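You operate a simulated robot arm through the tools that you are given. There is no shell and no other tool. Be economical: measure what you need, move in short steps, check, and stop when the job is done.

You are at the controls of a simulated robot arm. One attempt, no reset.

JOB
Vent the left air hose, then wind in and lock the reel.
Fine: shut the left air valve first; vent till the left air gauge reads zero; unlock the reel to wind; the coupled hose stays where it is.

Only the result counts: the job must be done as asked and must still hold three seconds after the hand-in. Knocking over, shifting, dropping, spilling or breaking anything else fails it.

ROBOT AND FRAMES
A 6-joint arm with a two-finger gripper on a trunk, on a base that drives. Base frame: it is fixed to the floor where the robot stands at the start and does not move with it; the origin is under the middle of the robot, x ahead of it, y to its left, z up. Units: mm, degrees, N and s.
With the tool pointing down near the work surface it reaches from about 100 to 700 mm from the robot's upright axis, wherever it stands. Its first joint turns from -166.0 to 166.0 degrees. Places, roughly: hose reel [700, -1200, 500]; left air port latch [600, -200, 900]; middle air port latch [600, -600, 900]; reel lock knob [500, -900, 500]; yellow coupling (7x7x11 cm) [600, -100, 800]. Payload 2.45 kg.
The TCP is the grasp point between the finger pads, 26 mm short of the fingertips. In the tool frame z runs along the fingers and y along their closing line. Largest opening 96 mm; the body of the gripper starts 69 mm behind the TCP.
Orientation is told as [roll, pitch, yaw] about the base's x, y, z axes, in that order, counted from this pose: with the fingers straight down and closing along the base's y, the tool's x points along the base's -x, its y along +y and its z along -z.

CONTROLS
- The arm moves only by the tool step_arm. Its argument "motion" is a list of rows, each a list of 7 numbers: the opening, from 0 (shut) to 1 (fully open), then the shift along the base's x, y, z in mm, then the turn, a rotation vector about the base's x, y, z in degrees. In form: [[grip, tx, ty, tz, ax, ay, az], ...]. A call has 1 to 10 rows; each row shifts and turns the commanded pose from where the row before left it. Each row takes 0.2 s and may step no farther than 50 mm and 8.6 degrees from the row before; otherwise, or with a gripper value out of range, the whole call is refused. A pose out of reach is approached as far as the arm can. The call stops where the force on the tool passes 90 N (or 10 N more than at its start, if that is more) or the arm is blocked; 0.2 s more then pass. The fingers move at their own pace and stop on an object; they squeeze with about 23 N. The grip force told is the motor's: it shows also when the fingers shut on nothing. Time passes only in rows, and 0.2 s behind the last, so rows that do not move let the fingers close. It gives the time, the measured TCP pose, the force on the tool (base axes), the opening and the grip force at its end, in the units of the frame above (readings bear some noise), with the torque about the TCP (base axes, N m) and any sound that the robot's microphone picked up.
- Cameras (640 x 400 px; columns grow to the right, rows downward): "scene" is now at [10, 96.2, 1163.2]; the picture's right is [-0.66, -0.75, 0.00], its down [-0.09, 0.08, -0.99] and it looks along [0.74, -0.66, -0.12] (base axes); focal length 263 px, centre (320, 200). "wrist" rides on the gripper at [82, 3, -98] in the tool frame; the picture's right is [-0.04, 1.00, 0.00], its down [-0.73, -0.03, -0.68] and it looks along [-0.68, -0.03, 0.73] (tool axes); focal length 256 px, centre (320, 200).
- grab_frame(camera): a new picture of that camera. The clock stands still meanwhile.
- move_column(by): slides the trunk up (or, below 0, down) by that many mm; the arm and the scene camera ride with it, the base frame stays. It gives what a move gives, with no picture.
- base_move(legs): drives the robot by 1 to 6 legs, each [ahead, turn to the left] in mm and degrees, along the robot's own axes; the way and the turn of a leg run together, so that a leg with both is an arc; at most 1500 mm and 180 degrees a leg. The arm and the cameras ride along, it lands a little off, and it stops where it bumps. It gives what a move gives.
- head_to(pan, tilt): turns the head with the scene camera to pan (to the left, within 155 degrees either way) and tilt (down, from -29 to 69), counted from straight ahead of the robot. It gives what a move gives.
- probe_pixels(camera, pixels): for up to 12 pixels [column, row] of the newest picture of that camera ("zoom" is the newest enlarged one), the place [x, y, z] in the base frame of the surface seen there, good to about 2 mm. The clock stands still meanwhile.
- close_up(camera, box): a new picture of the part [left, top, right, bottom] of that camera's present view, enlarged. The clock stands still meanwhile.
- sign_off(): hands the job in; it is judged then, once.

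Go step by step. Measure first, check grasps and placings, and put right what went wrong. The budget is 80 turns and 48 pictures, counting those below and the enlarged ones. Unless the task says otherwise, let go and move clear before handing in, and close with one line.

The tools are called as a command line: name --pt "numbers of a row" for each row, then --argument value for the rest, lists and objects as JSON in quotes. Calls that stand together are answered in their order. step_arm: Moves the arm, as the interface text tells. Its arguments: {"type":"object","properties":{"motion":{"type":"array","items":{"type":"array","items":{"type":"number"}}}},"required":["motion"]} The other tools are called the same way: move_column (by) slides the trunk up or down; base_move (legs) drives the base; head_to (pan, tilt) turns the head that bears the scene camera; grab_frame (camera) takes a picture; probe_pixels (camera, pixels) gives the place of the surface under pixels of a picture; close_up (camera, box) takes an enlarged picture of a part of a camera's view; sign_off () hands the job in.

At the start:

```text
clock: 0.0
tcp_pos: [363.2, -265.5, 1000.6]
tool_rot: [-0.1, -0.1, -0.1]
ft_force: [0.7, 0.6, 0.5]
ft_torque: [-0.01, -0.01, -0.03]
finger_gap: 96.2
finger_force: 0.0
trunk travel left (down, up): [-150.0, 0.0]
robot x, y, heading: [-0.1, 3.3, 0.3]
head pan, tilt: [-41.5, 7.1]
```

scene: 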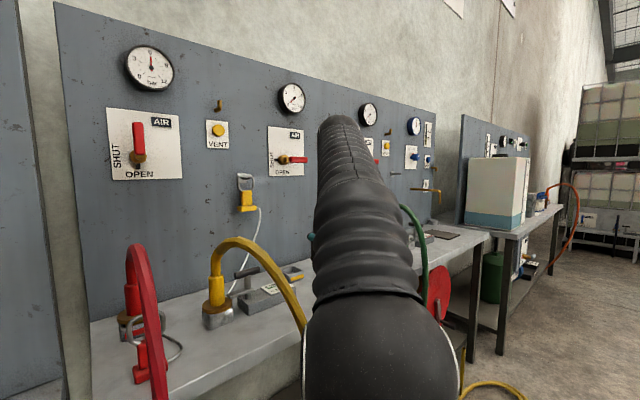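
wrist: 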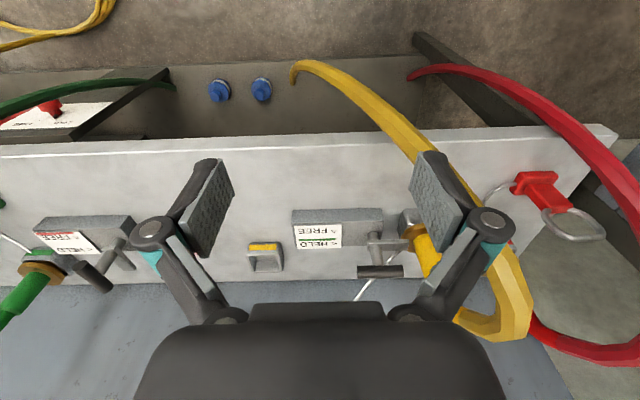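

The scene shows a wall panel with the left gauge (150,68), the left AIR valve (138,145) and a VENT button (218,130). I'll enlarge these and probe them.

close_up --camera "scene" --box '[90, 30, 330, 180]'

probe_pixels --camera "scene" --pixels '[[138, 125], [138, 158], [118, 120], [172, 172], [218, 129], [209, 140], [290, 160], [303, 160], [245, 200], [217, 315], [150, 68], [291, 98]]'

head_to --pan -65 --tilt 25

grab_frame --camera "scene"

```text
2.67 times, centred on (210, 105) of scene
```

zoom: 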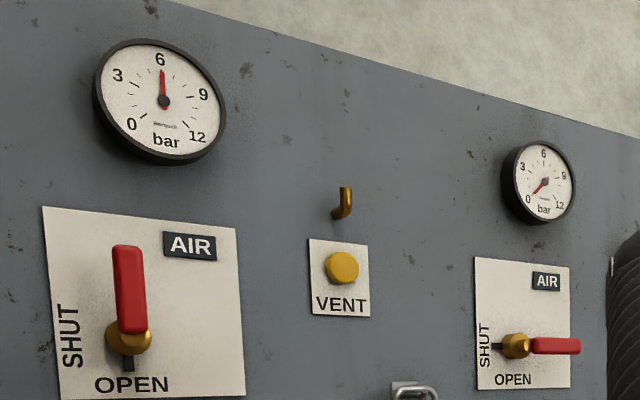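

```text
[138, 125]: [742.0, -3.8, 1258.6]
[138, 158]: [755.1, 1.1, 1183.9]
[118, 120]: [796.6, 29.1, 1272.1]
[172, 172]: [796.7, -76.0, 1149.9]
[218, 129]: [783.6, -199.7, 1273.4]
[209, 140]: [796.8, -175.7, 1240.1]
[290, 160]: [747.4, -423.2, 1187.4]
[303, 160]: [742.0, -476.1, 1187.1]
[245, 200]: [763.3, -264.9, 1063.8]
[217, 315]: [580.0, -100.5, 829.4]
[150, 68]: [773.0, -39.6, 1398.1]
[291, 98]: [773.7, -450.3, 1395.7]
```

```text
clock: 0.9
tcp_pos: [363.2, -265.4, 1000.8]
tool_rot: [-0.1, -0.1, 0.0]
ft_force: [-0.1, 1.1, 0.2]
ft_torque: [-0.01, -0.04, 0.03]
finger_gap: 95.9
finger_force: 0.0
trunk travel left (down, up): [-150.0, 0.0]
robot x, y, heading: [0.9, -1.3, 0.0]
head pan, tilt: [-65.0, 25.0]
```

```text
44 pictures are left
```

scene: 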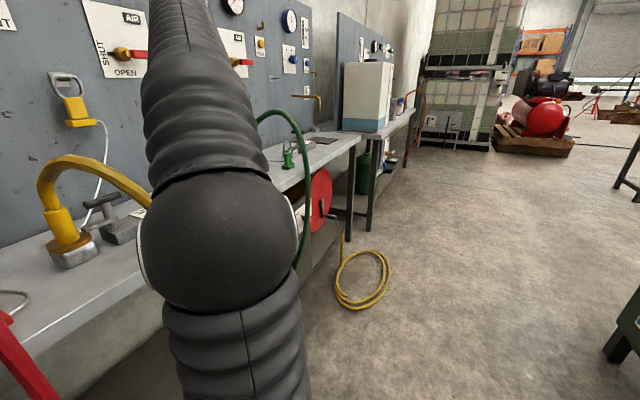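

The left gauge reads 6 bar. The handle (138,125) points up with its tail on OPEN, and the middle valve shows that SHUT means handle right, i.e. clockwise. I'll first swing the tool to point ahead (+x), clear of everything.

step_arm --pt "0 18 25 20 0 -8.5 0" --pt "0 18 25 20 0 -8.5 0" --pt "0 18 25 20 0 -8.5 0" --pt "0 18 25 20 0 -8.5 0" --pt "0 18 25 20 0 -8.5 0" --pt "0 18 30 20 0 -8.5 0" --pt "0 18 30 20 0 -8.5 0" --pt "0 18 30 20 0 -8.5 0" --pt "0 18 30 20 0 -8.5 0" --pt "0 18 30 20 0 -8.5 0"

head_to --pan -10 --tilt 0

grab_frame --camera "scene"

grab_frame --camera "wrist"

```text
clock: 3.1
tcp_pos: [543.1, 10.3, 1201.0]
tool_rot: [-0.2, -85.3, 0.1]
ft_force: [-0.8, -0.1, 0.7]
ft_torque: [0.03, 0.04, 0.06]
finger_gap: 0.0
finger_force: 23.4
trunk travel left (down, up): [-150.0, 0.0]
robot x, y, heading: [-1.0, -0.7, -0.0]
head pan, tilt: [-65.0, 25.0]
```

```text
clock: 4.3
tcp_pos: [543.7, 9.9, 1201.3]
tool_rot: [-0.1, -84.9, 0.0]
ft_force: [-0.4, 0.5, 0.0]
ft_torque: [0.01, -0.02, 0.0]
finger_gap: 0.0
finger_force: 22.6
trunk travel left (down, up): [-150.0, 0.0]
robot x, y, heading: [-2.4, -1.3, -0.2]
head pan, tilt: [-10.0, 0.0]
```

```text
43 pictures are left
```

scene: 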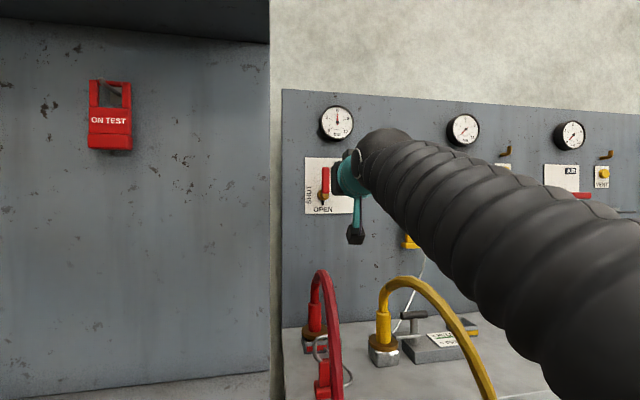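

```text
42 pictures are left
```

wrist: 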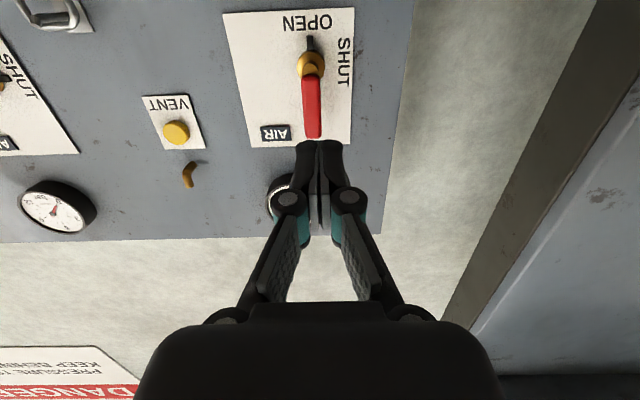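

Tool points ahead, and the wrist view shows the valve handle at (312,107). I'll probe it for the exact geometry.

probe_pixels --camera "wrist" --pixels '[[313, 135], [304, 100], [320, 100], [311, 80], [311, 58], [310, 43], [176, 132], [165, 132], [188, 132], [188, 180]]'

probe_pixels --camera "scene" --pixels '[[326, 168], [322, 185], [329, 185], [322, 196], [320, 205]]'

```text
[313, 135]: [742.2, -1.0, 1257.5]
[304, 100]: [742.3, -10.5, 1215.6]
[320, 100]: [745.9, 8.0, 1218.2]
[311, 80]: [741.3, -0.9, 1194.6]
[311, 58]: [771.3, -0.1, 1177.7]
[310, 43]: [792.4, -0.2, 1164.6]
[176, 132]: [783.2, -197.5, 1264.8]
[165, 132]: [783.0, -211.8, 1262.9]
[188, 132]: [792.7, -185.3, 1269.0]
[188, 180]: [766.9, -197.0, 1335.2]
```

```text
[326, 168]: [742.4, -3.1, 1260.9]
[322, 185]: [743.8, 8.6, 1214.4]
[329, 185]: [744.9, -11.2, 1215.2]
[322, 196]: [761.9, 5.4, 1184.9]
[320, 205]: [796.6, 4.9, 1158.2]
```

Handle pivot is about (y 0, z 1188) and its tip z 1265. I'll put the closed fingers on the +y side of it.

step_arm --pt "0 30 15 20 0 -5 0" --pt "0 45 15 22 0 0 0" --pt "0 45 0 0 0 0 0" --pt "0 40 0 0 0 0 0" --pt "0 26 0 0 0 0 0" --pt "0 0 0 0 0 0 0"

grab_frame --camera "wrist"

```text
refused: row 2 steps farther than a row can; nothing moved
```

```text
41 pictures are left
```

wrist: 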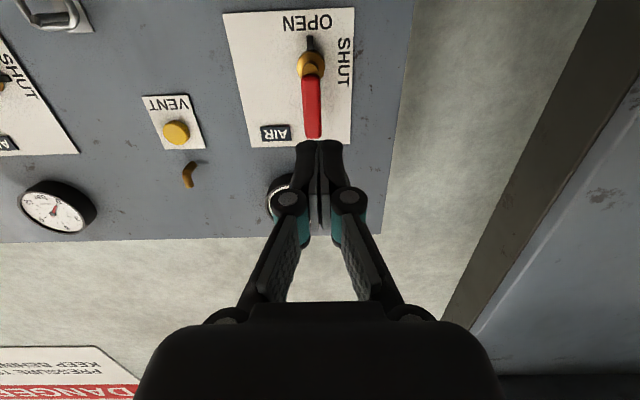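

The row was too long, so I'm retrying with shorter steps.

step_arm --pt "0 30 15 20 0 -5 0" --pt "0 36 15 22 0 0 0" --pt "0 40 0 0 0 0 0" --pt "0 40 0 0 0 0 0" --pt "0 40 0 0 0 0 0" --pt "0 0 0 0 0 0 0"

grab_frame --camera "wrist"

```text
clock: 5.7
tcp_pos: [731.9, 39.0, 1241.5]
tool_rot: [-169.2, -90.0, 169.0]
ft_force: [0.3, -0.2, 0.5]
ft_torque: [0.01, 0.0, 0.01]
finger_gap: 0.1
finger_force: 22.9
trunk travel left (down, up): [-150.0, 0.0]
robot x, y, heading: [0.1, 1.7, -0.0]
head pan, tilt: [-10.0, 0.0]
```

```text
40 pictures are left
```

wrist: 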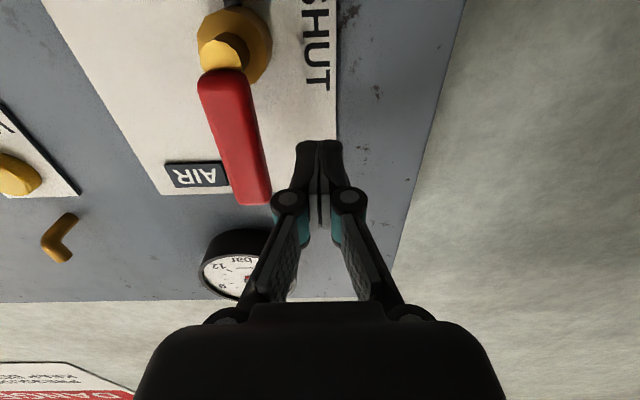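

Fingers are left of the handle with nothing touching. Now sweeping the handle clockwise along its arc.

step_arm --pt "0 0 -17 1.5 0 0 0" --pt "0 0 -16 3.5 0 0 0" --pt "0 0 -15 -0.5 0 0 0" --pt "0 0 -15 -4 0 0 0" --pt "0 0 -13 -8 0 0 0" --pt "0 0 -11 -11.5 0 0 0" --pt "0 0 -7 -12.5 0 0 0" --pt "0 0 0 -3 0 0 0" --pt "0 0 0 0 0 0 0"

grab_frame --camera "wrist"

```text
clock: 7.7
tcp_pos: [728.2, -53.1, 1213.2]
tool_rot: [-176.9, -89.4, 176.9]
ft_force: [13.8, -0.5, 31.0]
ft_torque: [0.12, -0.69, -0.03]
finger_gap: 6.1
finger_force: 28.8
trunk travel left (down, up): [-150.0, 0.0]
robot x, y, heading: [2.5, 2.8, -0.2]
head pan, tilt: [-10.0, 0.0]
```

```text
39 pictures are left
```

wrist: 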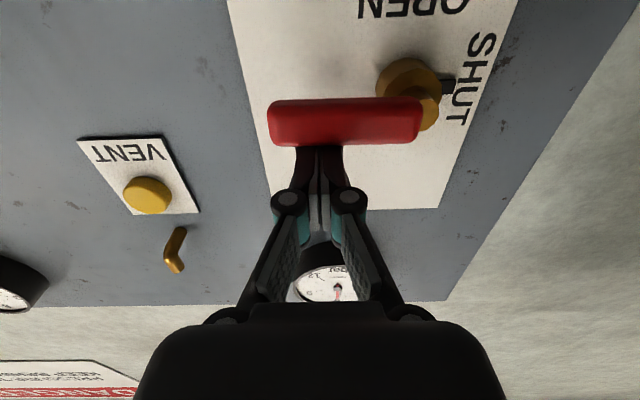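

The handle is horizontal with its tail (447,87) on SHUT and firm resistance felt. I'll nudge it against the stop, back off, and measure the VENT button.

step_arm --pt "0 0 0 -3 0 0 0" --pt "0 0 0 0 0 0 0" --pt "0 -20 0 20 0 0 0" --pt "0 -40 0 15 0 0 0" --pt "0 -10 -48 0 0 0 0" --pt "0 0 -48 0 0 0 0" --pt "0 0 0 0 0 0 0"

grab_frame --camera "wrist"

grab_frame --camera "scene"

```text
clock: 9.3
tcp_pos: [659.8, -149.8, 1241.4]
tool_rot: [-162.1, -90.0, 162.0]
ft_force: [-0.4, 0.0, 0.3]
ft_torque: [-0.01, 0.0, 0.0]
finger_gap: 0.0
finger_force: 28.5
trunk travel left (down, up): [-150.0, 0.0]
robot x, y, heading: [0.1, 0.9, -0.1]
head pan, tilt: [-10.0, 0.0]
```

```text
38 pictures are left
```

wrist: 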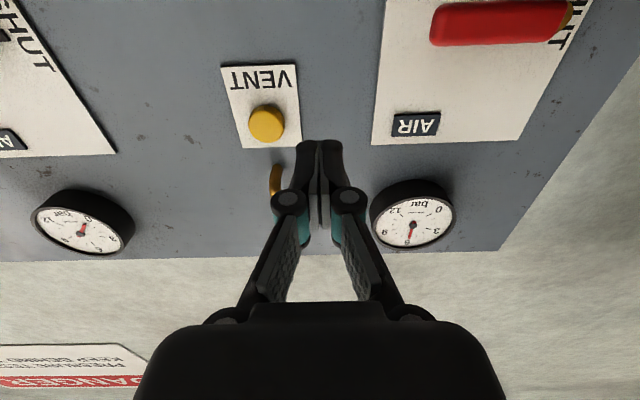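

```text
37 pictures are left
```

scene: 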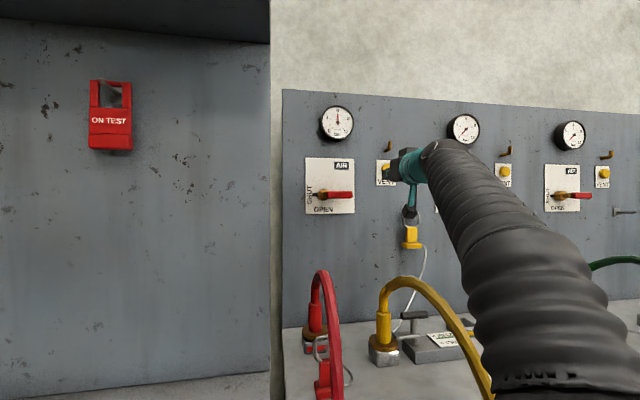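

Valve is on SHUT. Probing the VENT button (266,124).

probe_pixels --camera "wrist" --pixels '[[266, 124], [252, 124], [281, 124], [266, 108], [266, 138], [240, 100]]'

close_up --camera "scene" --box '[280, 90, 440, 220]'

```text
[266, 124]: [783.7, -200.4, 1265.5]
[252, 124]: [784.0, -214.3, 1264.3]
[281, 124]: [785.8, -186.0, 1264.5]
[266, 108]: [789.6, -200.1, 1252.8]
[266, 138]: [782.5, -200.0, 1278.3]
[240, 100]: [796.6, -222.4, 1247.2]
```

```text
3.08 times, centred on (360, 155) of scene
```

zoom: 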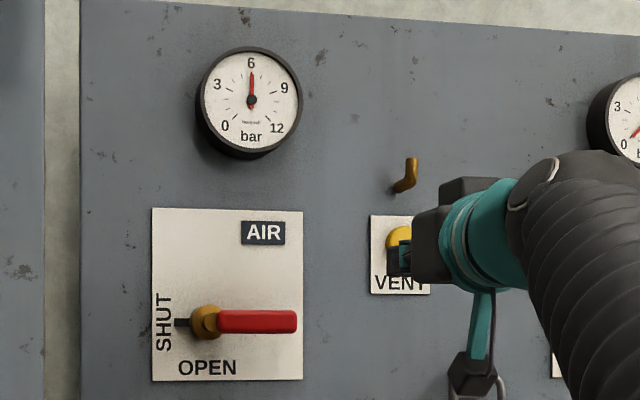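

Button centre is (783, -200, 1267). Aligning, then pressing gently.

step_arm --pt "0 0 -40 15 0 0 0" --pt "0 20 -10 11 0 0 0" --pt "0 40 0 0 0 0 0" --pt "0 28 0 0 0 0 0" --pt "0 8 0 0 0 0 0" --pt "0 5 0 0 0 0 0" --pt "0 5 0 0 0 0 0" --pt "0 0 0 0 0 0 0"

close_up --camera "scene" --box '[280, 90, 440, 220]'

```text
clock: 11.1
tcp_pos: [738.7, -195.9, 1247.0]
tool_rot: [177.2, -90.0, -177.4]
ft_force: [0.0, 0.5, 0.1]
ft_torque: [-0.02, 0.02, 0.01]
finger_gap: 0.0
finger_force: 28.4
out of reach, approached as far as the arm can: row 3, 4, 5, 7
trunk travel left (down, up): [-150.0, 0.0]
robot x, y, heading: [-0.9, -1.2, -0.0]
head pan, tilt: [-10.0, 0.0]
```

```text
3.08 times, centred on (360, 155) of scene
```

zoom: 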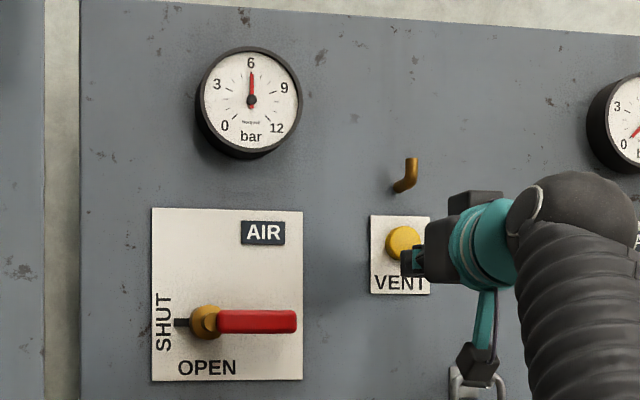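

The button is just out of reach (arm stopped at x 739). I'll back off and look down to see how far the base may drive ahead.

step_arm --pt "0 -48 0 0 0 0 0" --pt "0 -48 0 0 0 0 0" --pt "0 -48 0 0 0 0 0" --pt "0 -48 0 0 0 0 0" --pt "0 0 0 0 0 0 0"

head_to --pan 15 --tilt 60

grab_frame --camera "scene"

```text
clock: 12.3
tcp_pos: [584.5, -219.0, 1322.8]
tool_rot: [-0.4, -89.9, 0.4]
ft_force: [0.2, 0.3, -0.3]
ft_torque: [-0.03, 0.01, -0.01]
finger_gap: 0.0
finger_force: 29.1
out of reach, approached as far as the arm can: row 1, 2, 3, 4
trunk travel left (down, up): [-150.0, 0.0]
robot x, y, heading: [-0.4, -0.6, -0.2]
head pan, tilt: [-10.0, 0.0]
```

```text
clock: 13.6
tcp_pos: [585.0, -219.3, 1322.7]
tool_rot: [3.2, -89.8, -3.2]
ft_force: [0.3, 0.1, 1.0]
ft_torque: [0.02, -0.03, -0.04]
finger_gap: 0.0
finger_force: 28.5
trunk travel left (down, up): [-150.0, 0.0]
robot x, y, heading: [-1.9, -0.9, -0.1]
head pan, tilt: [15.0, 60.0]
```

```text
34 pictures are left
```

scene: 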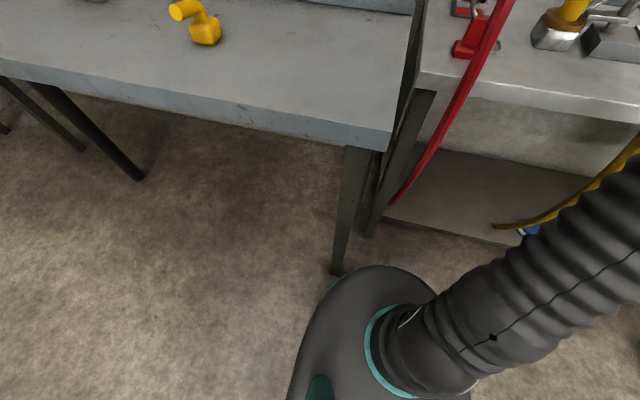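

The base top (380,310) is close to the bench legs (338,265) and (370,230). Measuring these clearances.

probe_pixels --camera "scene" --pixels '[[338, 265], [370, 232], [385, 268], [300, 380], [480, 232], [520, 245], [420, 85], [600, 115], [380, 145], [500, 224], [435, 290], [340, 290]]'

head_to --pan -60 --tilt 45

grab_frame --camera "scene"

```text
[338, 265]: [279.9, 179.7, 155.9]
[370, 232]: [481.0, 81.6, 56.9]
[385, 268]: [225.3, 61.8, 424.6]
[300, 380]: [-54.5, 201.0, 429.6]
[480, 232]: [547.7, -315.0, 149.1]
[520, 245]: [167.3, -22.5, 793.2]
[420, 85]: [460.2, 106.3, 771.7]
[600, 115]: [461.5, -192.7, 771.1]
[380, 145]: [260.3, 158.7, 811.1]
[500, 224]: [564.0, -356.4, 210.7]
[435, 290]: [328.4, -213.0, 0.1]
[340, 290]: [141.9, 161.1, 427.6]
```

```text
clock: 15.1
tcp_pos: [584.9, -220.3, 1321.8]
tool_rot: [4.3, -89.9, -4.3]
ft_force: [1.5, -0.7, -0.1]
ft_torque: [0.04, 0.0, 0.0]
finger_gap: 0.2
finger_force: 28.4
trunk travel left (down, up): [-150.0, 0.0]
robot x, y, heading: [-0.1, 3.2, 0.1]
head pan, tilt: [-60.0, 45.0]
```

```text
33 pictures are left
```

scene: 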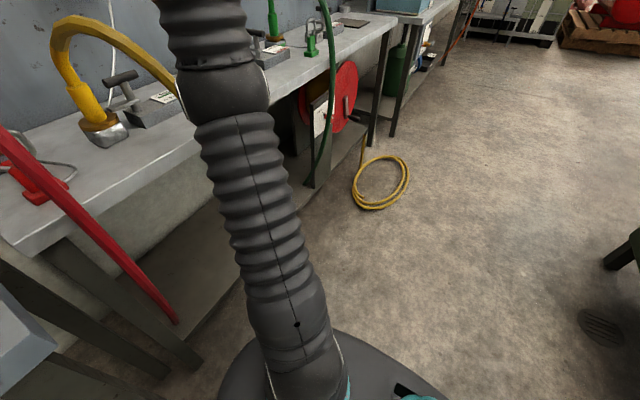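

Base radius is about 230; left-bench leg at (280,180); bench front at x 460. I'll check how far the hanging hoses bulge out.

probe_pixels --camera "scene" --pixels '[[10, 150], [60, 200], [110, 250], [160, 305], [130, 45], [165, 75], [318, 165], [330, 110], [328, 30], [300, 360], [225, 390], [270, 400]]'

close_up --camera "scene" --box '[260, 10, 420, 220]'

```text
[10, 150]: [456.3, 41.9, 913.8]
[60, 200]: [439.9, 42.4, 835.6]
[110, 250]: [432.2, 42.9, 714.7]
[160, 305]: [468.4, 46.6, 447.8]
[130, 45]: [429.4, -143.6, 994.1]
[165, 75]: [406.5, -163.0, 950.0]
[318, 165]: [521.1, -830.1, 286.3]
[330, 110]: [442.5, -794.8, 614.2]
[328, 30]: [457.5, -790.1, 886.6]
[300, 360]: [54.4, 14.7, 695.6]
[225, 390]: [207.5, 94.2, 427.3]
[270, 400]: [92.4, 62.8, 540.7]
```

```text
1.90 times, centred on (340, 115) of scene
```

zoom: 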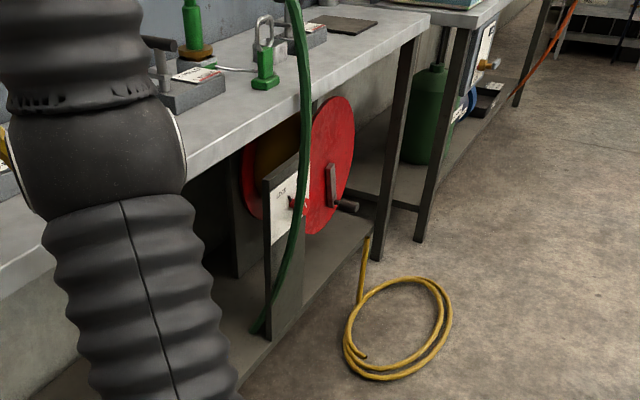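

Hoses stay at x>~390, so a small diagonal move (115 ahead, ~100 right) is safe. Driving.

base_move --legs '[[0, -42], [150, 0], [0, 42]]'

head_to --pan 20 --tilt 0

grab_frame --camera "wrist"

grab_frame --camera "scene"

```text
clock: 16.4
tcp_pos: [524.5, -323.9, 1323.6]
tool_rot: [-51.5, -89.8, 40.7]
ft_force: [0.0, 1.1, -0.2]
ft_torque: [0.0, -0.03, -0.04]
finger_gap: 0.0
finger_force: 28.6
trunk travel left (down, up): [-150.0, 0.0]
robot x, y, heading: [-11.2, 5.0, -8.9]
head pan, tilt: [-60.0, 45.0]
stopped in leg 1: the robot was blocked; the commanded pose is now the measured one
```

```text
clock: 17.9
tcp_pos: [524.1, -324.8, 1322.9]
tool_rot: [-31.3, -89.9, 20.5]
ft_force: [0.6, 0.3, -0.1]
ft_torque: [0.01, -0.02, 0.01]
finger_gap: 0.2
finger_force: 27.8
trunk travel left (down, up): [-150.0, 0.0]
robot x, y, heading: [-4.7, 3.9, -9.0]
head pan, tilt: [20.0, 0.0]
```

```text
31 pictures are left
```

wrist: 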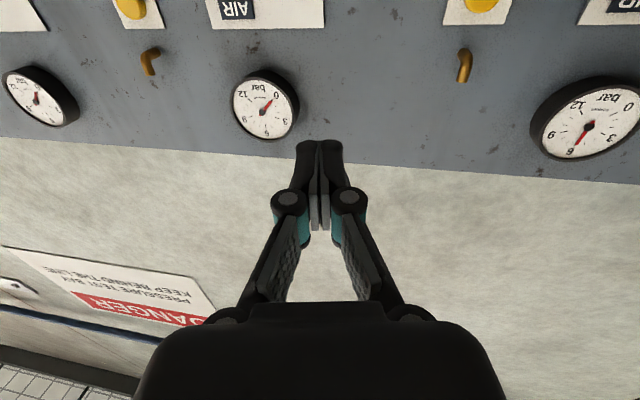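

```text
30 pictures are left
```

scene: 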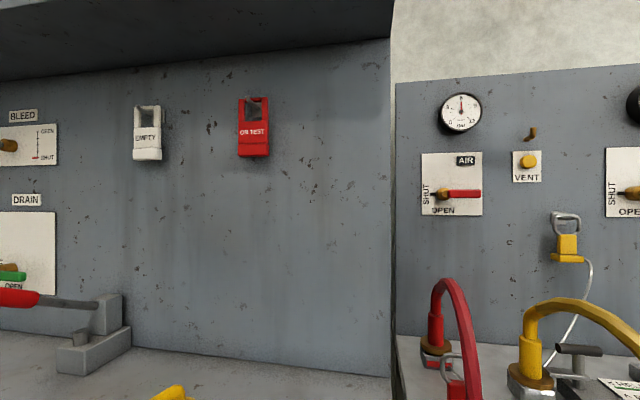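

The base was blocked after 9° of turn. I'll look around its sides to see what it met.

head_to --pan 75 --tilt 65

grab_frame --camera "scene"

head_to --pan -110 --tilt 55

grab_frame --camera "scene"

```text
clock: 19.3
tcp_pos: [525.2, -324.0, 1323.9]
tool_rot: [-31.0, -89.9, 20.1]
ft_force: [-0.1, 0.0, 0.2]
ft_torque: [0.01, 0.05, -0.01]
finger_gap: 0.0
finger_force: 28.6
trunk travel left (down, up): [-150.0, 0.0]
robot x, y, heading: [-4.7, 0.2, -8.9]
head pan, tilt: [75.0, 65.0]
```

```text
29 pictures are left
```

scene: 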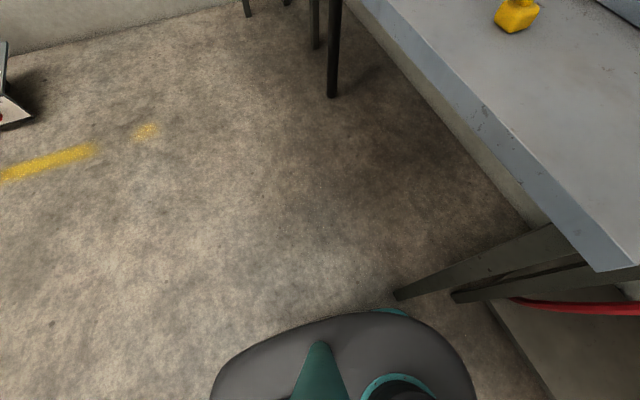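

```text
clock: 22.0
tcp_pos: [523.4, -322.5, 1322.3]
tool_rot: [-30.1, -89.8, 19.2]
ft_force: [0.3, 0.5, 0.7]
ft_torque: [0.02, -0.02, 0.02]
finger_gap: 0.0
finger_force: 28.0
trunk travel left (down, up): [-150.0, 0.0]
robot x, y, heading: [-13.1, 0.7, -9.2]
head pan, tilt: [-110.0, 55.0]
```

```text
28 pictures are left
```

scene: 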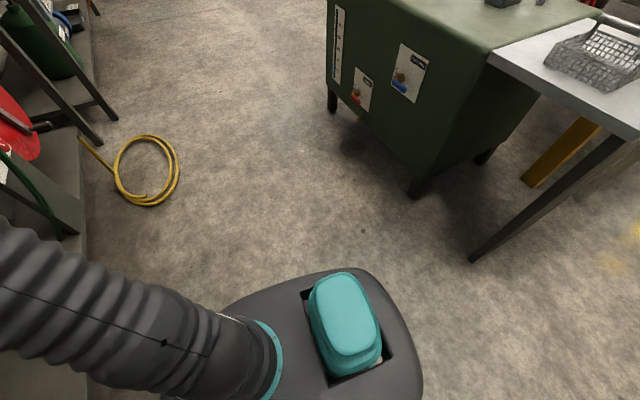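

The base's front-left corner (400,312 in the earlier view) sits at the left-bench leg; behind there's open floor. Measuring the surroundings.

probe_pixels --camera "scene" --pixels '[[475, 255], [415, 190], [525, 178], [240, 310], [345, 270], [420, 370], [400, 300], [333, 105], [490, 60], [180, 170], [70, 230], [300, 280]]'

```text
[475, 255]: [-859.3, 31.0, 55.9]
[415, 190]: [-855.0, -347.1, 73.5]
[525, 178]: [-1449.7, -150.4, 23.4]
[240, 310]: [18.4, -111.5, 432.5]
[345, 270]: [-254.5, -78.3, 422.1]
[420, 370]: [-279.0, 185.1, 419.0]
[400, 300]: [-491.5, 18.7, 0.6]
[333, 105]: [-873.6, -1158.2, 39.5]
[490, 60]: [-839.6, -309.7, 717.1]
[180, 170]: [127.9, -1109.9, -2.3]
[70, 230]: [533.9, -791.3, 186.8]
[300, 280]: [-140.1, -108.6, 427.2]
```

Nothing tight behind (tables at x -850). I'll back off first, then turn, go diagonally, straighten and creep ahead.

base_move --legs '[[-150, 0], [0, -36], [250, 0], [0, 45], [70, 0]]'

head_to --pan 20 --tilt 10

grab_frame --camera "scene"

```text
clock: 29.2
tcp_pos: [672.2, -387.9, 1323.2]
tool_rot: [-28.9, -89.9, 27.3]
ft_force: [0.2, 0.5, -0.2]
ft_torque: [0.02, -0.02, 0.0]
finger_gap: 0.0
finger_force: 28.6
trunk travel left (down, up): [-150.0, 0.0]
robot x, y, heading: [93.4, -149.2, 0.0]
head pan, tilt: [-110.0, 55.0]
```

```text
clock: 31.3
tcp_pos: [672.7, -387.9, 1323.1]
tool_rot: [-28.5, -89.9, 26.9]
ft_force: [0.3, 0.8, 0.1]
ft_torque: [-0.01, 0.0, -0.02]
finger_gap: 0.1
finger_force: 28.6
trunk travel left (down, up): [-150.0, 0.0]
robot x, y, heading: [93.8, -153.2, 0.2]
head pan, tilt: [20.0, 10.0]
```

```text
27 pictures are left
```

scene: 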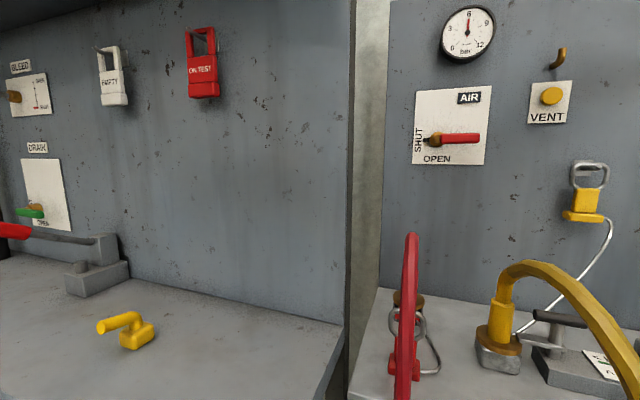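

Base is at (94,-151), heading 0. Moving the tool in front of the VENT button.

step_arm --pt "0 -12 40 -12 0 0 0" --pt "0 -10 40 -12 0 0 0" --pt "0 0 40 -12 0 0 0" --pt "0 0 40 -12 0 0 0" --pt "0 0 28 -8 0 0 0" --pt "0 0 0 0 0 0 0"

grab_frame --camera "wrist"

```text
clock: 32.7
tcp_pos: [685.2, -216.6, 1350.0]
tool_rot: [-16.2, -90.0, 14.5]
ft_force: [-0.1, 0.0, 0.5]
ft_torque: [0.01, -0.01, 0.03]
finger_gap: 0.2
finger_force: 28.3
out of reach, approached as far as the arm can: row 1, 2, 3, 4, 5
trunk travel left (down, up): [-150.0, 0.0]
robot x, y, heading: [93.4, -147.8, 0.3]
head pan, tilt: [20.0, 10.0]
```

```text
26 pictures are left
```

wrist: 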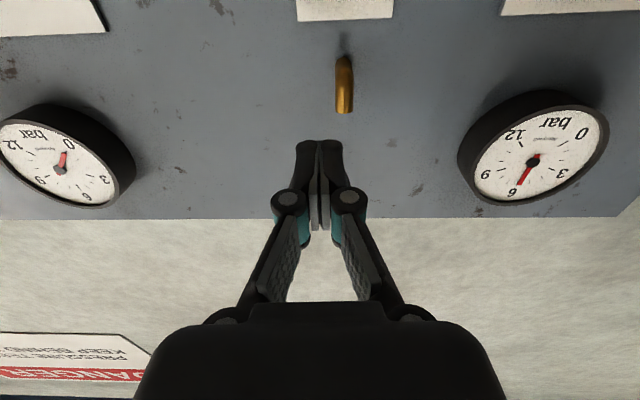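

The arm was out of reach again and rose to z 1350 — probably an odd joint configuration. I'll look at the arm itself.

head_to --pan -25 --tilt 0

grab_frame --camera "scene"

```text
clock: 33.8
tcp_pos: [684.6, -217.4, 1350.5]
tool_rot: [-16.0, -89.8, 14.4]
ft_force: [1.2, -0.8, 0.0]
ft_torque: [-0.02, 0.01, -0.02]
finger_gap: 0.2
finger_force: 29.1
trunk travel left (down, up): [-150.0, 0.0]
robot x, y, heading: [92.3, -151.3, 0.0]
head pan, tilt: [-25.0, 0.0]
```

```text
25 pictures are left
```

scene: 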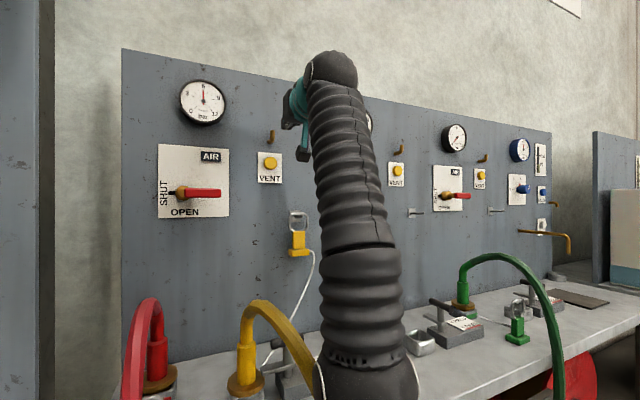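

The arm is almost upright and stretched. I'll command it downward in small steps to see whether it follows.

step_arm --pt "0 0 0 -25 0 0 0" --pt "0 0 0 -25 0 0 0" --pt "0 0 0 0 0 0 0"

```text
clock: 34.6
tcp_pos: [703.3, -219.3, 1343.6]
tool_rot: [-19.1, -89.9, 17.3]
ft_force: [-0.4, -1.1, 0.7]
ft_torque: [0.02, -0.01, -0.01]
finger_gap: 0.1
finger_force: 28.6
out of reach, approached as far as the arm can: row 1, 2
trunk travel left (down, up): [-150.0, 0.0]
robot x, y, heading: [91.7, -151.7, 0.1]
head pan, tilt: [-25.0, 0.0]
```

It slid on an arc, so it behaves as if the elbow is locked straight. I'll pull the target well inward to make the elbow fold.

step_arm --pt "0 -30 -10 -20 0 6 0" --pt "0 -30 -10 -20 0 6 0" --pt "0 -30 -10 -20 0 6 0" --pt "0 -30 -10 -20 0 6 0" --pt "0 0 0 0 0 0 0"

grab_frame --camera "scene"

```text
clock: 35.8
tcp_pos: [590.1, -260.8, 1283.7]
tool_rot: [-1.8, -65.8, 0.1]
ft_force: [0.6, -0.8, -0.3]
ft_torque: [0.0, 0.01, 0.0]
finger_gap: 0.2
finger_force: 28.4
out of reach, approached as far as the arm can: row 1, 2, 3, 4
trunk travel left (down, up): [-150.0, 0.0]
robot x, y, heading: [89.8, -155.6, 0.2]
head pan, tilt: [-25.0, 0.0]
```

```text
24 pictures are left
```

scene: 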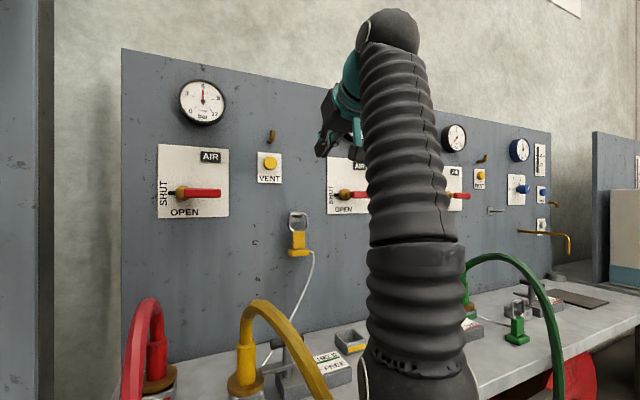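

Still locked. I'll probe the arm links to understand the configuration.

probe_pixels --camera "scene" --pixels '[[420, 385], [415, 320], [410, 250], [405, 180], [395, 90], [390, 30], [350, 100], [328, 145]]'

head_to --pan -60 --tilt 55

grab_frame --camera "scene"

```text
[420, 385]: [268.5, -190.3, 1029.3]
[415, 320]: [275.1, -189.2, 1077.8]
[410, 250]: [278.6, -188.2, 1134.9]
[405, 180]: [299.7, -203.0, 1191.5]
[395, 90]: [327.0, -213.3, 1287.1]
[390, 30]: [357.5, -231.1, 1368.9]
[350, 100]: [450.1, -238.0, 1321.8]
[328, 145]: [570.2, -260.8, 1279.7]
```

```text
clock: 37.0
tcp_pos: [589.5, -260.2, 1283.5]
tool_rot: [-1.7, -65.8, 0.2]
ft_force: [-0.5, 0.3, 0.9]
ft_torque: [0.02, 0.01, 0.0]
finger_gap: 0.0
finger_force: 28.6
trunk travel left (down, up): [-150.0, 0.0]
robot x, y, heading: [92.6, -151.1, -0.1]
head pan, tilt: [-60.0, 55.0]
```

```text
23 pictures are left
```

scene: 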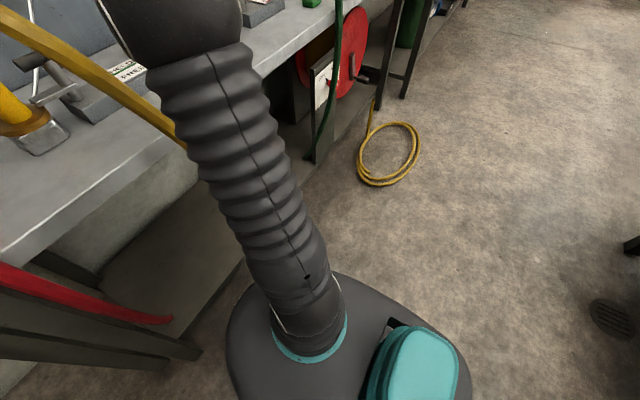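

Upper arm and forearm are nearly collinear with the elbow flipped slightly forward. Returning to the folded starting pose (tool down) should let the solver recover the good branch.

step_arm --pt "0 -10 -20 -15 0 8 0" --pt "0 -10 -20 -15 0 8 0" --pt "0 -10 -20 -15 0 8 0" --pt "0 -10 -20 -15 0 8 0" --pt "0 -10 -20 -15 0 8 0" --pt "0 -10 -20 -15 0 8 0" --pt "0 -10 -20 -15 0 8 0" --pt "0 -10 -20 -15 0 8 0" --pt "0 0 0 0 0 0 0"

```text
clock: 39.0
tcp_pos: [482.2, -394.4, 1018.8]
tool_rot: [-1.8, -2.0, 0.1]
ft_force: [0.7, -1.1, -0.3]
ft_torque: [-0.02, -0.02, -0.01]
finger_gap: 0.0
finger_force: 28.4
out of reach, approached as far as the arm can: row 1, 2, 3, 4, 5, 6, 7, 8
trunk travel left (down, up): [-150.0, 0.0]
robot x, y, heading: [95.3, -156.3, 0.1]
head pan, tilt: [-60.0, 55.0]
```

Near the start pose again, but still flagged. Going lower and outward/inward slightly to fold the elbow.

step_arm --pt "0 0 0 -20 0 0 0" --pt "0 0 0 -20 0 0 0" --pt "0 0 0 -20 0 0 0" --pt "0 0 0 0 0 0 0"

head_to --pan -40 --tilt 10

grab_frame --camera "scene"

```text
clock: 40.0
tcp_pos: [483.7, -394.9, 959.7]
tool_rot: [-1.8, -1.9, 0.1]
ft_force: [-0.2, 0.2, 0.2]
ft_torque: [-0.03, 0.0, -0.03]
finger_gap: 0.0
finger_force: 28.6
trunk travel left (down, up): [-150.0, 0.0]
robot x, y, heading: [93.6, -157.1, 0.1]
head pan, tilt: [-60.0, 55.0]
```

```text
clock: 41.2
tcp_pos: [482.9, -396.0, 959.7]
tool_rot: [-1.8, -2.0, 0.0]
ft_force: [-0.2, 0.2, 0.7]
ft_torque: [0.02, -0.02, 0.03]
finger_gap: 0.2
finger_force: 28.7
trunk travel left (down, up): [-150.0, 0.0]
robot x, y, heading: [92.8, -150.5, 0.2]
head pan, tilt: [-40.0, 10.0]
```

```text
22 pictures are left
```

scene: 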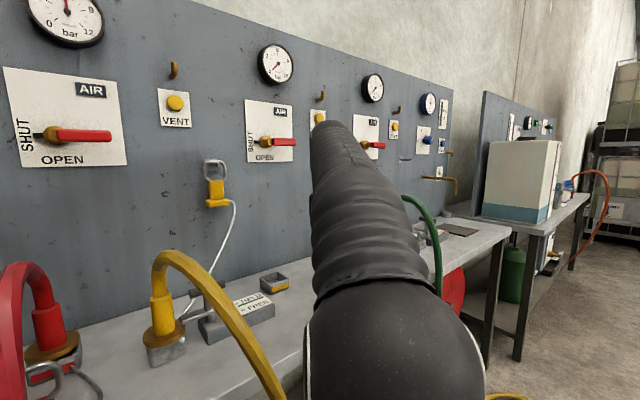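

No more out-of-reach flags; it follows exactly again. Now swinging the tool forward as I did the first time, toward a stand-off in front of VENT.

step_arm --pt "0 14 19.5 24 0 -8.5 0" --pt "0 14 19.5 24 0 -8.5 0" --pt "0 14 19.5 24 0 -8.5 0" --pt "0 14 19.5 24 0 -8.5 0" --pt "0 14 19.5 24 0 -8.5 0" --pt "0 14 19.5 24 0 -8.5 0" --pt "0 14 19.5 24 0 -8.5 0" --pt "0 14 19.5 24 0 -8.5 0" --pt "0 14 19.5 24 0 -8.5 0" --pt "0 14 19.5 24 0 -8.5 0"

```text
clock: 43.4
tcp_pos: [622.5, -201.1, 1199.0]
tool_rot: [-2.6, -87.1, 0.9]
ft_force: [0.6, -0.4, -0.1]
ft_torque: [0.02, 0.02, -0.01]
finger_gap: 0.0
finger_force: 28.5
trunk travel left (down, up): [-150.0, 0.0]
robot x, y, heading: [90.9, -154.4, 0.2]
head pan, tilt: [-40.0, 10.0]
```

Good, followed exactly. Rising to button height and approaching.

step_arm --pt "0 20 0 22 0 -2 0" --pt "0 20 0 22 0 -1 0" --pt "0 20 1 23 0 0 0" --pt "0 30 0 0 0 0 0" --pt "0 30 0 0 0 0 0" --pt "0 0 0 0 0 0 0"

grab_frame --camera "wrist"

```text
clock: 44.8
tcp_pos: [742.2, -198.9, 1266.3]
tool_rot: [-22.3, -89.9, 20.6]
ft_force: [0.8, -0.1, -0.2]
ft_torque: [-0.03, 0.0, 0.02]
finger_gap: 0.1
finger_force: 28.6
trunk travel left (down, up): [-150.0, 0.0]
robot x, y, heading: [96.5, -153.8, 0.1]
head pan, tilt: [-40.0, 10.0]
```

```text
21 pictures are left
```

wrist: 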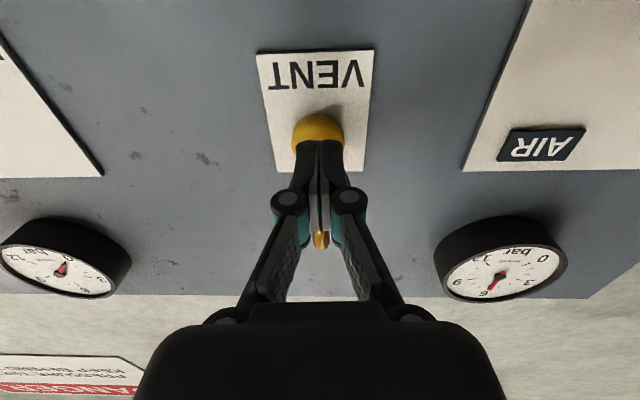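

Aligned on the button. Pressing and holding.

step_arm --pt "0 12 0 0 0 0 0" --pt "0 6 0 0 0 0 0" --pt "0 4 0 0 0 0 0" --pt "0 3 0 0 0 0 0" --pt "0 0 0 0 0 0 0" --pt "0 0 0 0 0 0 0" --pt "0 0 0 0 0 0 0"

grab_frame --camera "wrist"

```text
clock: 46.4
tcp_pos: [767.2, -198.9, 1267.8]
tool_rot: [-134.7, -89.9, 133.0]
ft_force: [-15.7, 1.8, -4.3]
ft_torque: [0.02, 0.12, 0.09]
finger_gap: 6.1
finger_force: 28.3
trunk travel left (down, up): [-150.0, 0.0]
robot x, y, heading: [90.2, -155.2, 0.3]
head pan, tilt: [-40.0, 10.0]
heard: click
```

```text
20 pictures are left
```

wrist: 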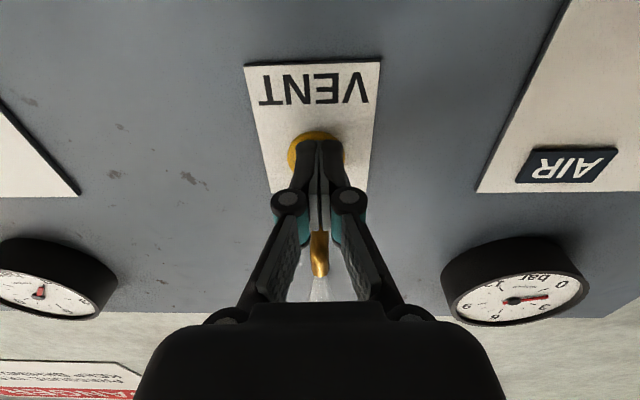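

Click heard and the gauge needle (520,300) is dropping, now near 3. Keep holding.

step_arm --pt "0 0 0 0 0 0 0" --pt "0 0 0 0 0 0 0" --pt "0 0 0 0 0 0 0" --pt "0 0 0 0 0 0 0" --pt "0 0 0 0 0 0 0" --pt "0 0 0 0 0 0 0" --pt "0 0 0 0 0 0 0" --pt "0 0 0 0 0 0 0" --pt "0 0 0 0 0 0 0" --pt "0 0 0 0 0 0 0"

step_arm --pt "0 0 0 0 0 0 0" --pt "0 0 0 0 0 0 0" --pt "0 0 0 0 0 0 0" --pt "0 0 0 0 0 0 0" --pt "0 0 0 0 0 0 0" --pt "0 0 0 0 0 0 0" --pt "0 0 0 0 0 0 0" --pt "0 0 0 0 0 0 0" --pt "0 0 0 0 0 0 0" --pt "0 0 0 0 0 0 0"

close_up --camera "wrist" --box '[430, 220, 610, 335]'

```text
clock: 48.6
tcp_pos: [766.1, -198.6, 1267.3]
tool_rot: [-136.2, -89.9, 134.7]
ft_force: [-15.2, 2.1, 3.6]
ft_torque: [0.01, -0.04, 0.09]
finger_gap: 6.0
finger_force: 28.5
trunk travel left (down, up): [-150.0, 0.0]
robot x, y, heading: [91.7, -153.5, 0.1]
head pan, tilt: [-40.0, 10.0]
```

```text
clock: 50.8
tcp_pos: [766.2, -197.3, 1268.1]
tool_rot: [-127.8, -89.9, 126.1]
ft_force: [-15.1, 1.6, 2.7]
ft_torque: [0.0, -0.02, 0.06]
finger_gap: 6.2
finger_force: 28.1
trunk travel left (down, up): [-150.0, 0.0]
robot x, y, heading: [92.5, -152.0, 0.0]
head pan, tilt: [-40.0, 10.0]
```

```text
3.48 times, centred on (520, 278) of wrist
```

zoom: 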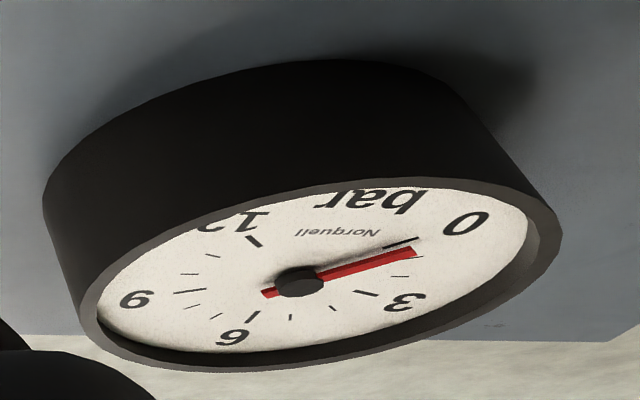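

Needle is just short of 0; holding longer.

step_arm --pt "0 0 0 0 0 0 0" --pt "0 0 0 0 0 0 0" --pt "0 0 0 0 0 0 0" --pt "0 0 0 0 0 0 0" --pt "0 0 0 0 0 0 0" --pt "0 0 0 0 0 0 0" --pt "0 0 0 0 0 0 0" --pt "0 0 0 0 0 0 0" --pt "0 0 0 0 0 0 0" --pt "0 0 0 0 0 0 0"

step_arm --pt "0 0 0 0 0 0 0" --pt "0 0 0 0 0 0 0" --pt "0 0 0 0 0 0 0" --pt "0 0 0 0 0 0 0" --pt "0 0 0 0 0 0 0" --pt "0 0 0 0 0 0 0" --pt "0 0 0 0 0 0 0" --pt "0 0 0 0 0 0 0" --pt "0 0 0 0 0 0 0" --pt "0 0 0 0 0 0 0"

step_arm --pt "0 0 0 0 0 0 0" --pt "0 0 0 0 0 0 0" --pt "0 0 0 0 0 0 0" --pt "0 0 0 0 0 0 0" --pt "0 0 0 0 0 0 0" --pt "0 0 0 0 0 0 0" --pt "0 0 0 0 0 0 0" --pt "0 0 0 0 0 0 0" --pt "0 0 0 0 0 0 0" --pt "0 0 0 0 0 0 0"

close_up --camera "wrist" --box '[430, 220, 610, 335]'

```text
clock: 53.0
tcp_pos: [765.0, -198.2, 1267.1]
tool_rot: [-120.4, -89.8, 118.7]
ft_force: [-15.5, 0.5, 1.7]
ft_torque: [0.0, -0.06, 0.03]
finger_gap: 6.1
finger_force: 28.8
trunk travel left (down, up): [-150.0, 0.0]
robot x, y, heading: [94.0, -153.7, 0.1]
head pan, tilt: [-40.0, 10.0]
```

```text
clock: 55.2
tcp_pos: [766.1, -198.2, 1268.0]
tool_rot: [-117.6, -89.8, 116.1]
ft_force: [-17.1, 0.6, -0.2]
ft_torque: [-0.01, -0.02, 0.01]
finger_gap: 6.0
finger_force: 28.2
trunk travel left (down, up): [-150.0, 0.0]
robot x, y, heading: [94.6, -152.9, 0.1]
head pan, tilt: [-40.0, 10.0]
```

```text
clock: 57.4
tcp_pos: [767.1, -198.8, 1269.1]
tool_rot: [-119.8, -89.9, 118.0]
ft_force: [-16.5, 1.0, -0.2]
ft_torque: [0.03, 0.0, 0.05]
finger_gap: 6.4
finger_force: 28.7
trunk travel left (down, up): [-150.0, 0.0]
robot x, y, heading: [93.5, -152.8, 0.3]
head pan, tilt: [-40.0, 10.0]
```

```text
3.48 times, centred on (520, 278) of wrist
```

zoom: 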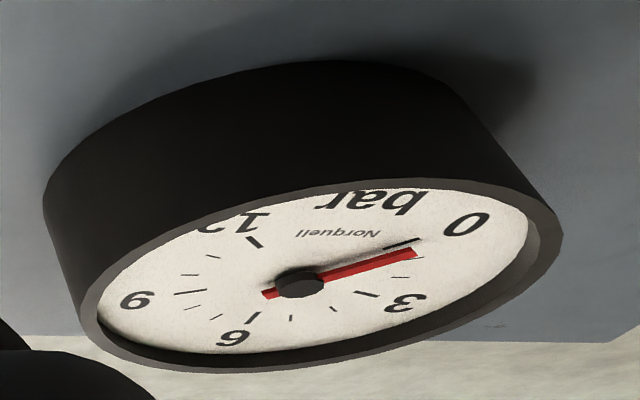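

The needle hasn't changed for 6 s, so the offset is parallax and it reads zero. Releasing, retracting along the proven path, and checking.

step_arm --pt "0 -25 0 0 0 0 0" --pt "0 -30 0 0 0 0 0" --pt "0 -30 0 0 0 0 0" --pt "0 -20 0 -22 0 1 0" --pt "0 -20 0 -22 0 2 0" --pt "0 -20 0 -23 0 0 0" --pt "0 0 0 0 0 0 0"

step_arm --pt "0 -14 -19.5 -24 0 8.5 0" --pt "0 -14 -19.5 -24 0 8.5 0" --pt "0 -14 -19.5 -24 0 8.5 0" --pt "0 -14 -19.5 -24 0 8.5 0" --pt "0 -14 -19.5 -24 0 8.5 0" --pt "0 -14 -19.5 -24 0 8.5 0" --pt "0 -14 -19.5 -24 0 8.5 0" --pt "0 -14 -19.5 -24 0 8.5 0" --pt "0 -14 -19.5 -24 0 8.5 0" --pt "0 -14 -19.5 -24 0 8.5 0"

head_to --pan -10 --tilt 5

grab_frame --camera "scene"

```text
clock: 59.0
tcp_pos: [622.3, -199.7, 1197.5]
tool_rot: [-2.2, -87.0, 0.6]
ft_force: [0.1, 0.3, 0.8]
ft_torque: [0.01, -0.02, -0.02]
finger_gap: 0.1
finger_force: 28.6
trunk travel left (down, up): [-150.0, 0.0]
robot x, y, heading: [92.6, -150.7, 0.3]
head pan, tilt: [-40.0, 10.0]
```

```text
clock: 61.2
tcp_pos: [483.2, -391.5, 960.5]
tool_rot: [-1.6, -1.8, 0.0]
ft_force: [-0.5, 0.4, 0.7]
ft_torque: [-0.02, -0.03, -0.04]
finger_gap: 0.0
finger_force: 28.7
trunk travel left (down, up): [-150.0, 0.0]
robot x, y, heading: [91.6, -151.7, 0.2]
head pan, tilt: [-40.0, 10.0]
```

```text
clock: 62.1
tcp_pos: [483.9, -392.0, 960.2]
tool_rot: [-1.7, -2.0, 0.0]
ft_force: [0.4, 0.1, 0.2]
ft_torque: [0.01, 0.0, 0.01]
finger_gap: 0.0
finger_force: 28.0
trunk travel left (down, up): [-150.0, 0.0]
robot x, y, heading: [95.1, -150.4, 0.3]
head pan, tilt: [-10.0, 5.0]
```

```text
17 pictures are left
```

scene: 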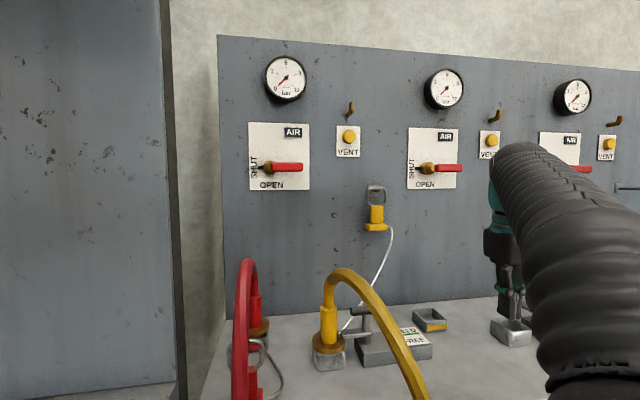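

The left gauge (285,78) now points to 0. Next the reel: looking down-right at the reel, lock and floor hose coil.

head_to --pan -72 --tilt 35

grab_frame --camera "scene"

```text
clock: 63.4
tcp_pos: [485.2, -391.8, 959.6]
tool_rot: [-1.6, -2.0, 0.0]
ft_force: [-0.2, -0.8, -0.1]
ft_torque: [-0.02, 0.02, 0.03]
finger_gap: 0.0
finger_force: 28.4
trunk travel left (down, up): [-150.0, 0.0]
robot x, y, heading: [95.1, -152.8, 0.3]
head pan, tilt: [-72.0, 35.0]
```

```text
16 pictures are left
```

scene: 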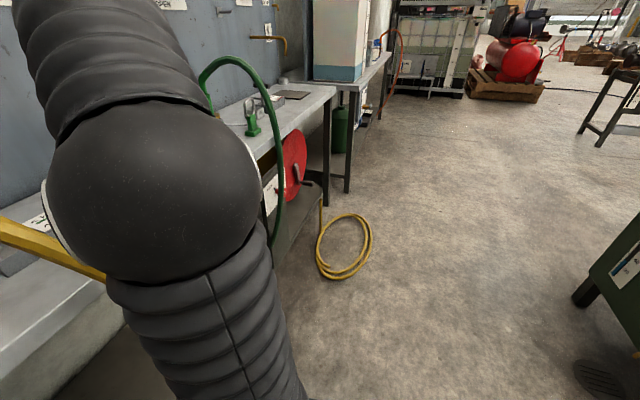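

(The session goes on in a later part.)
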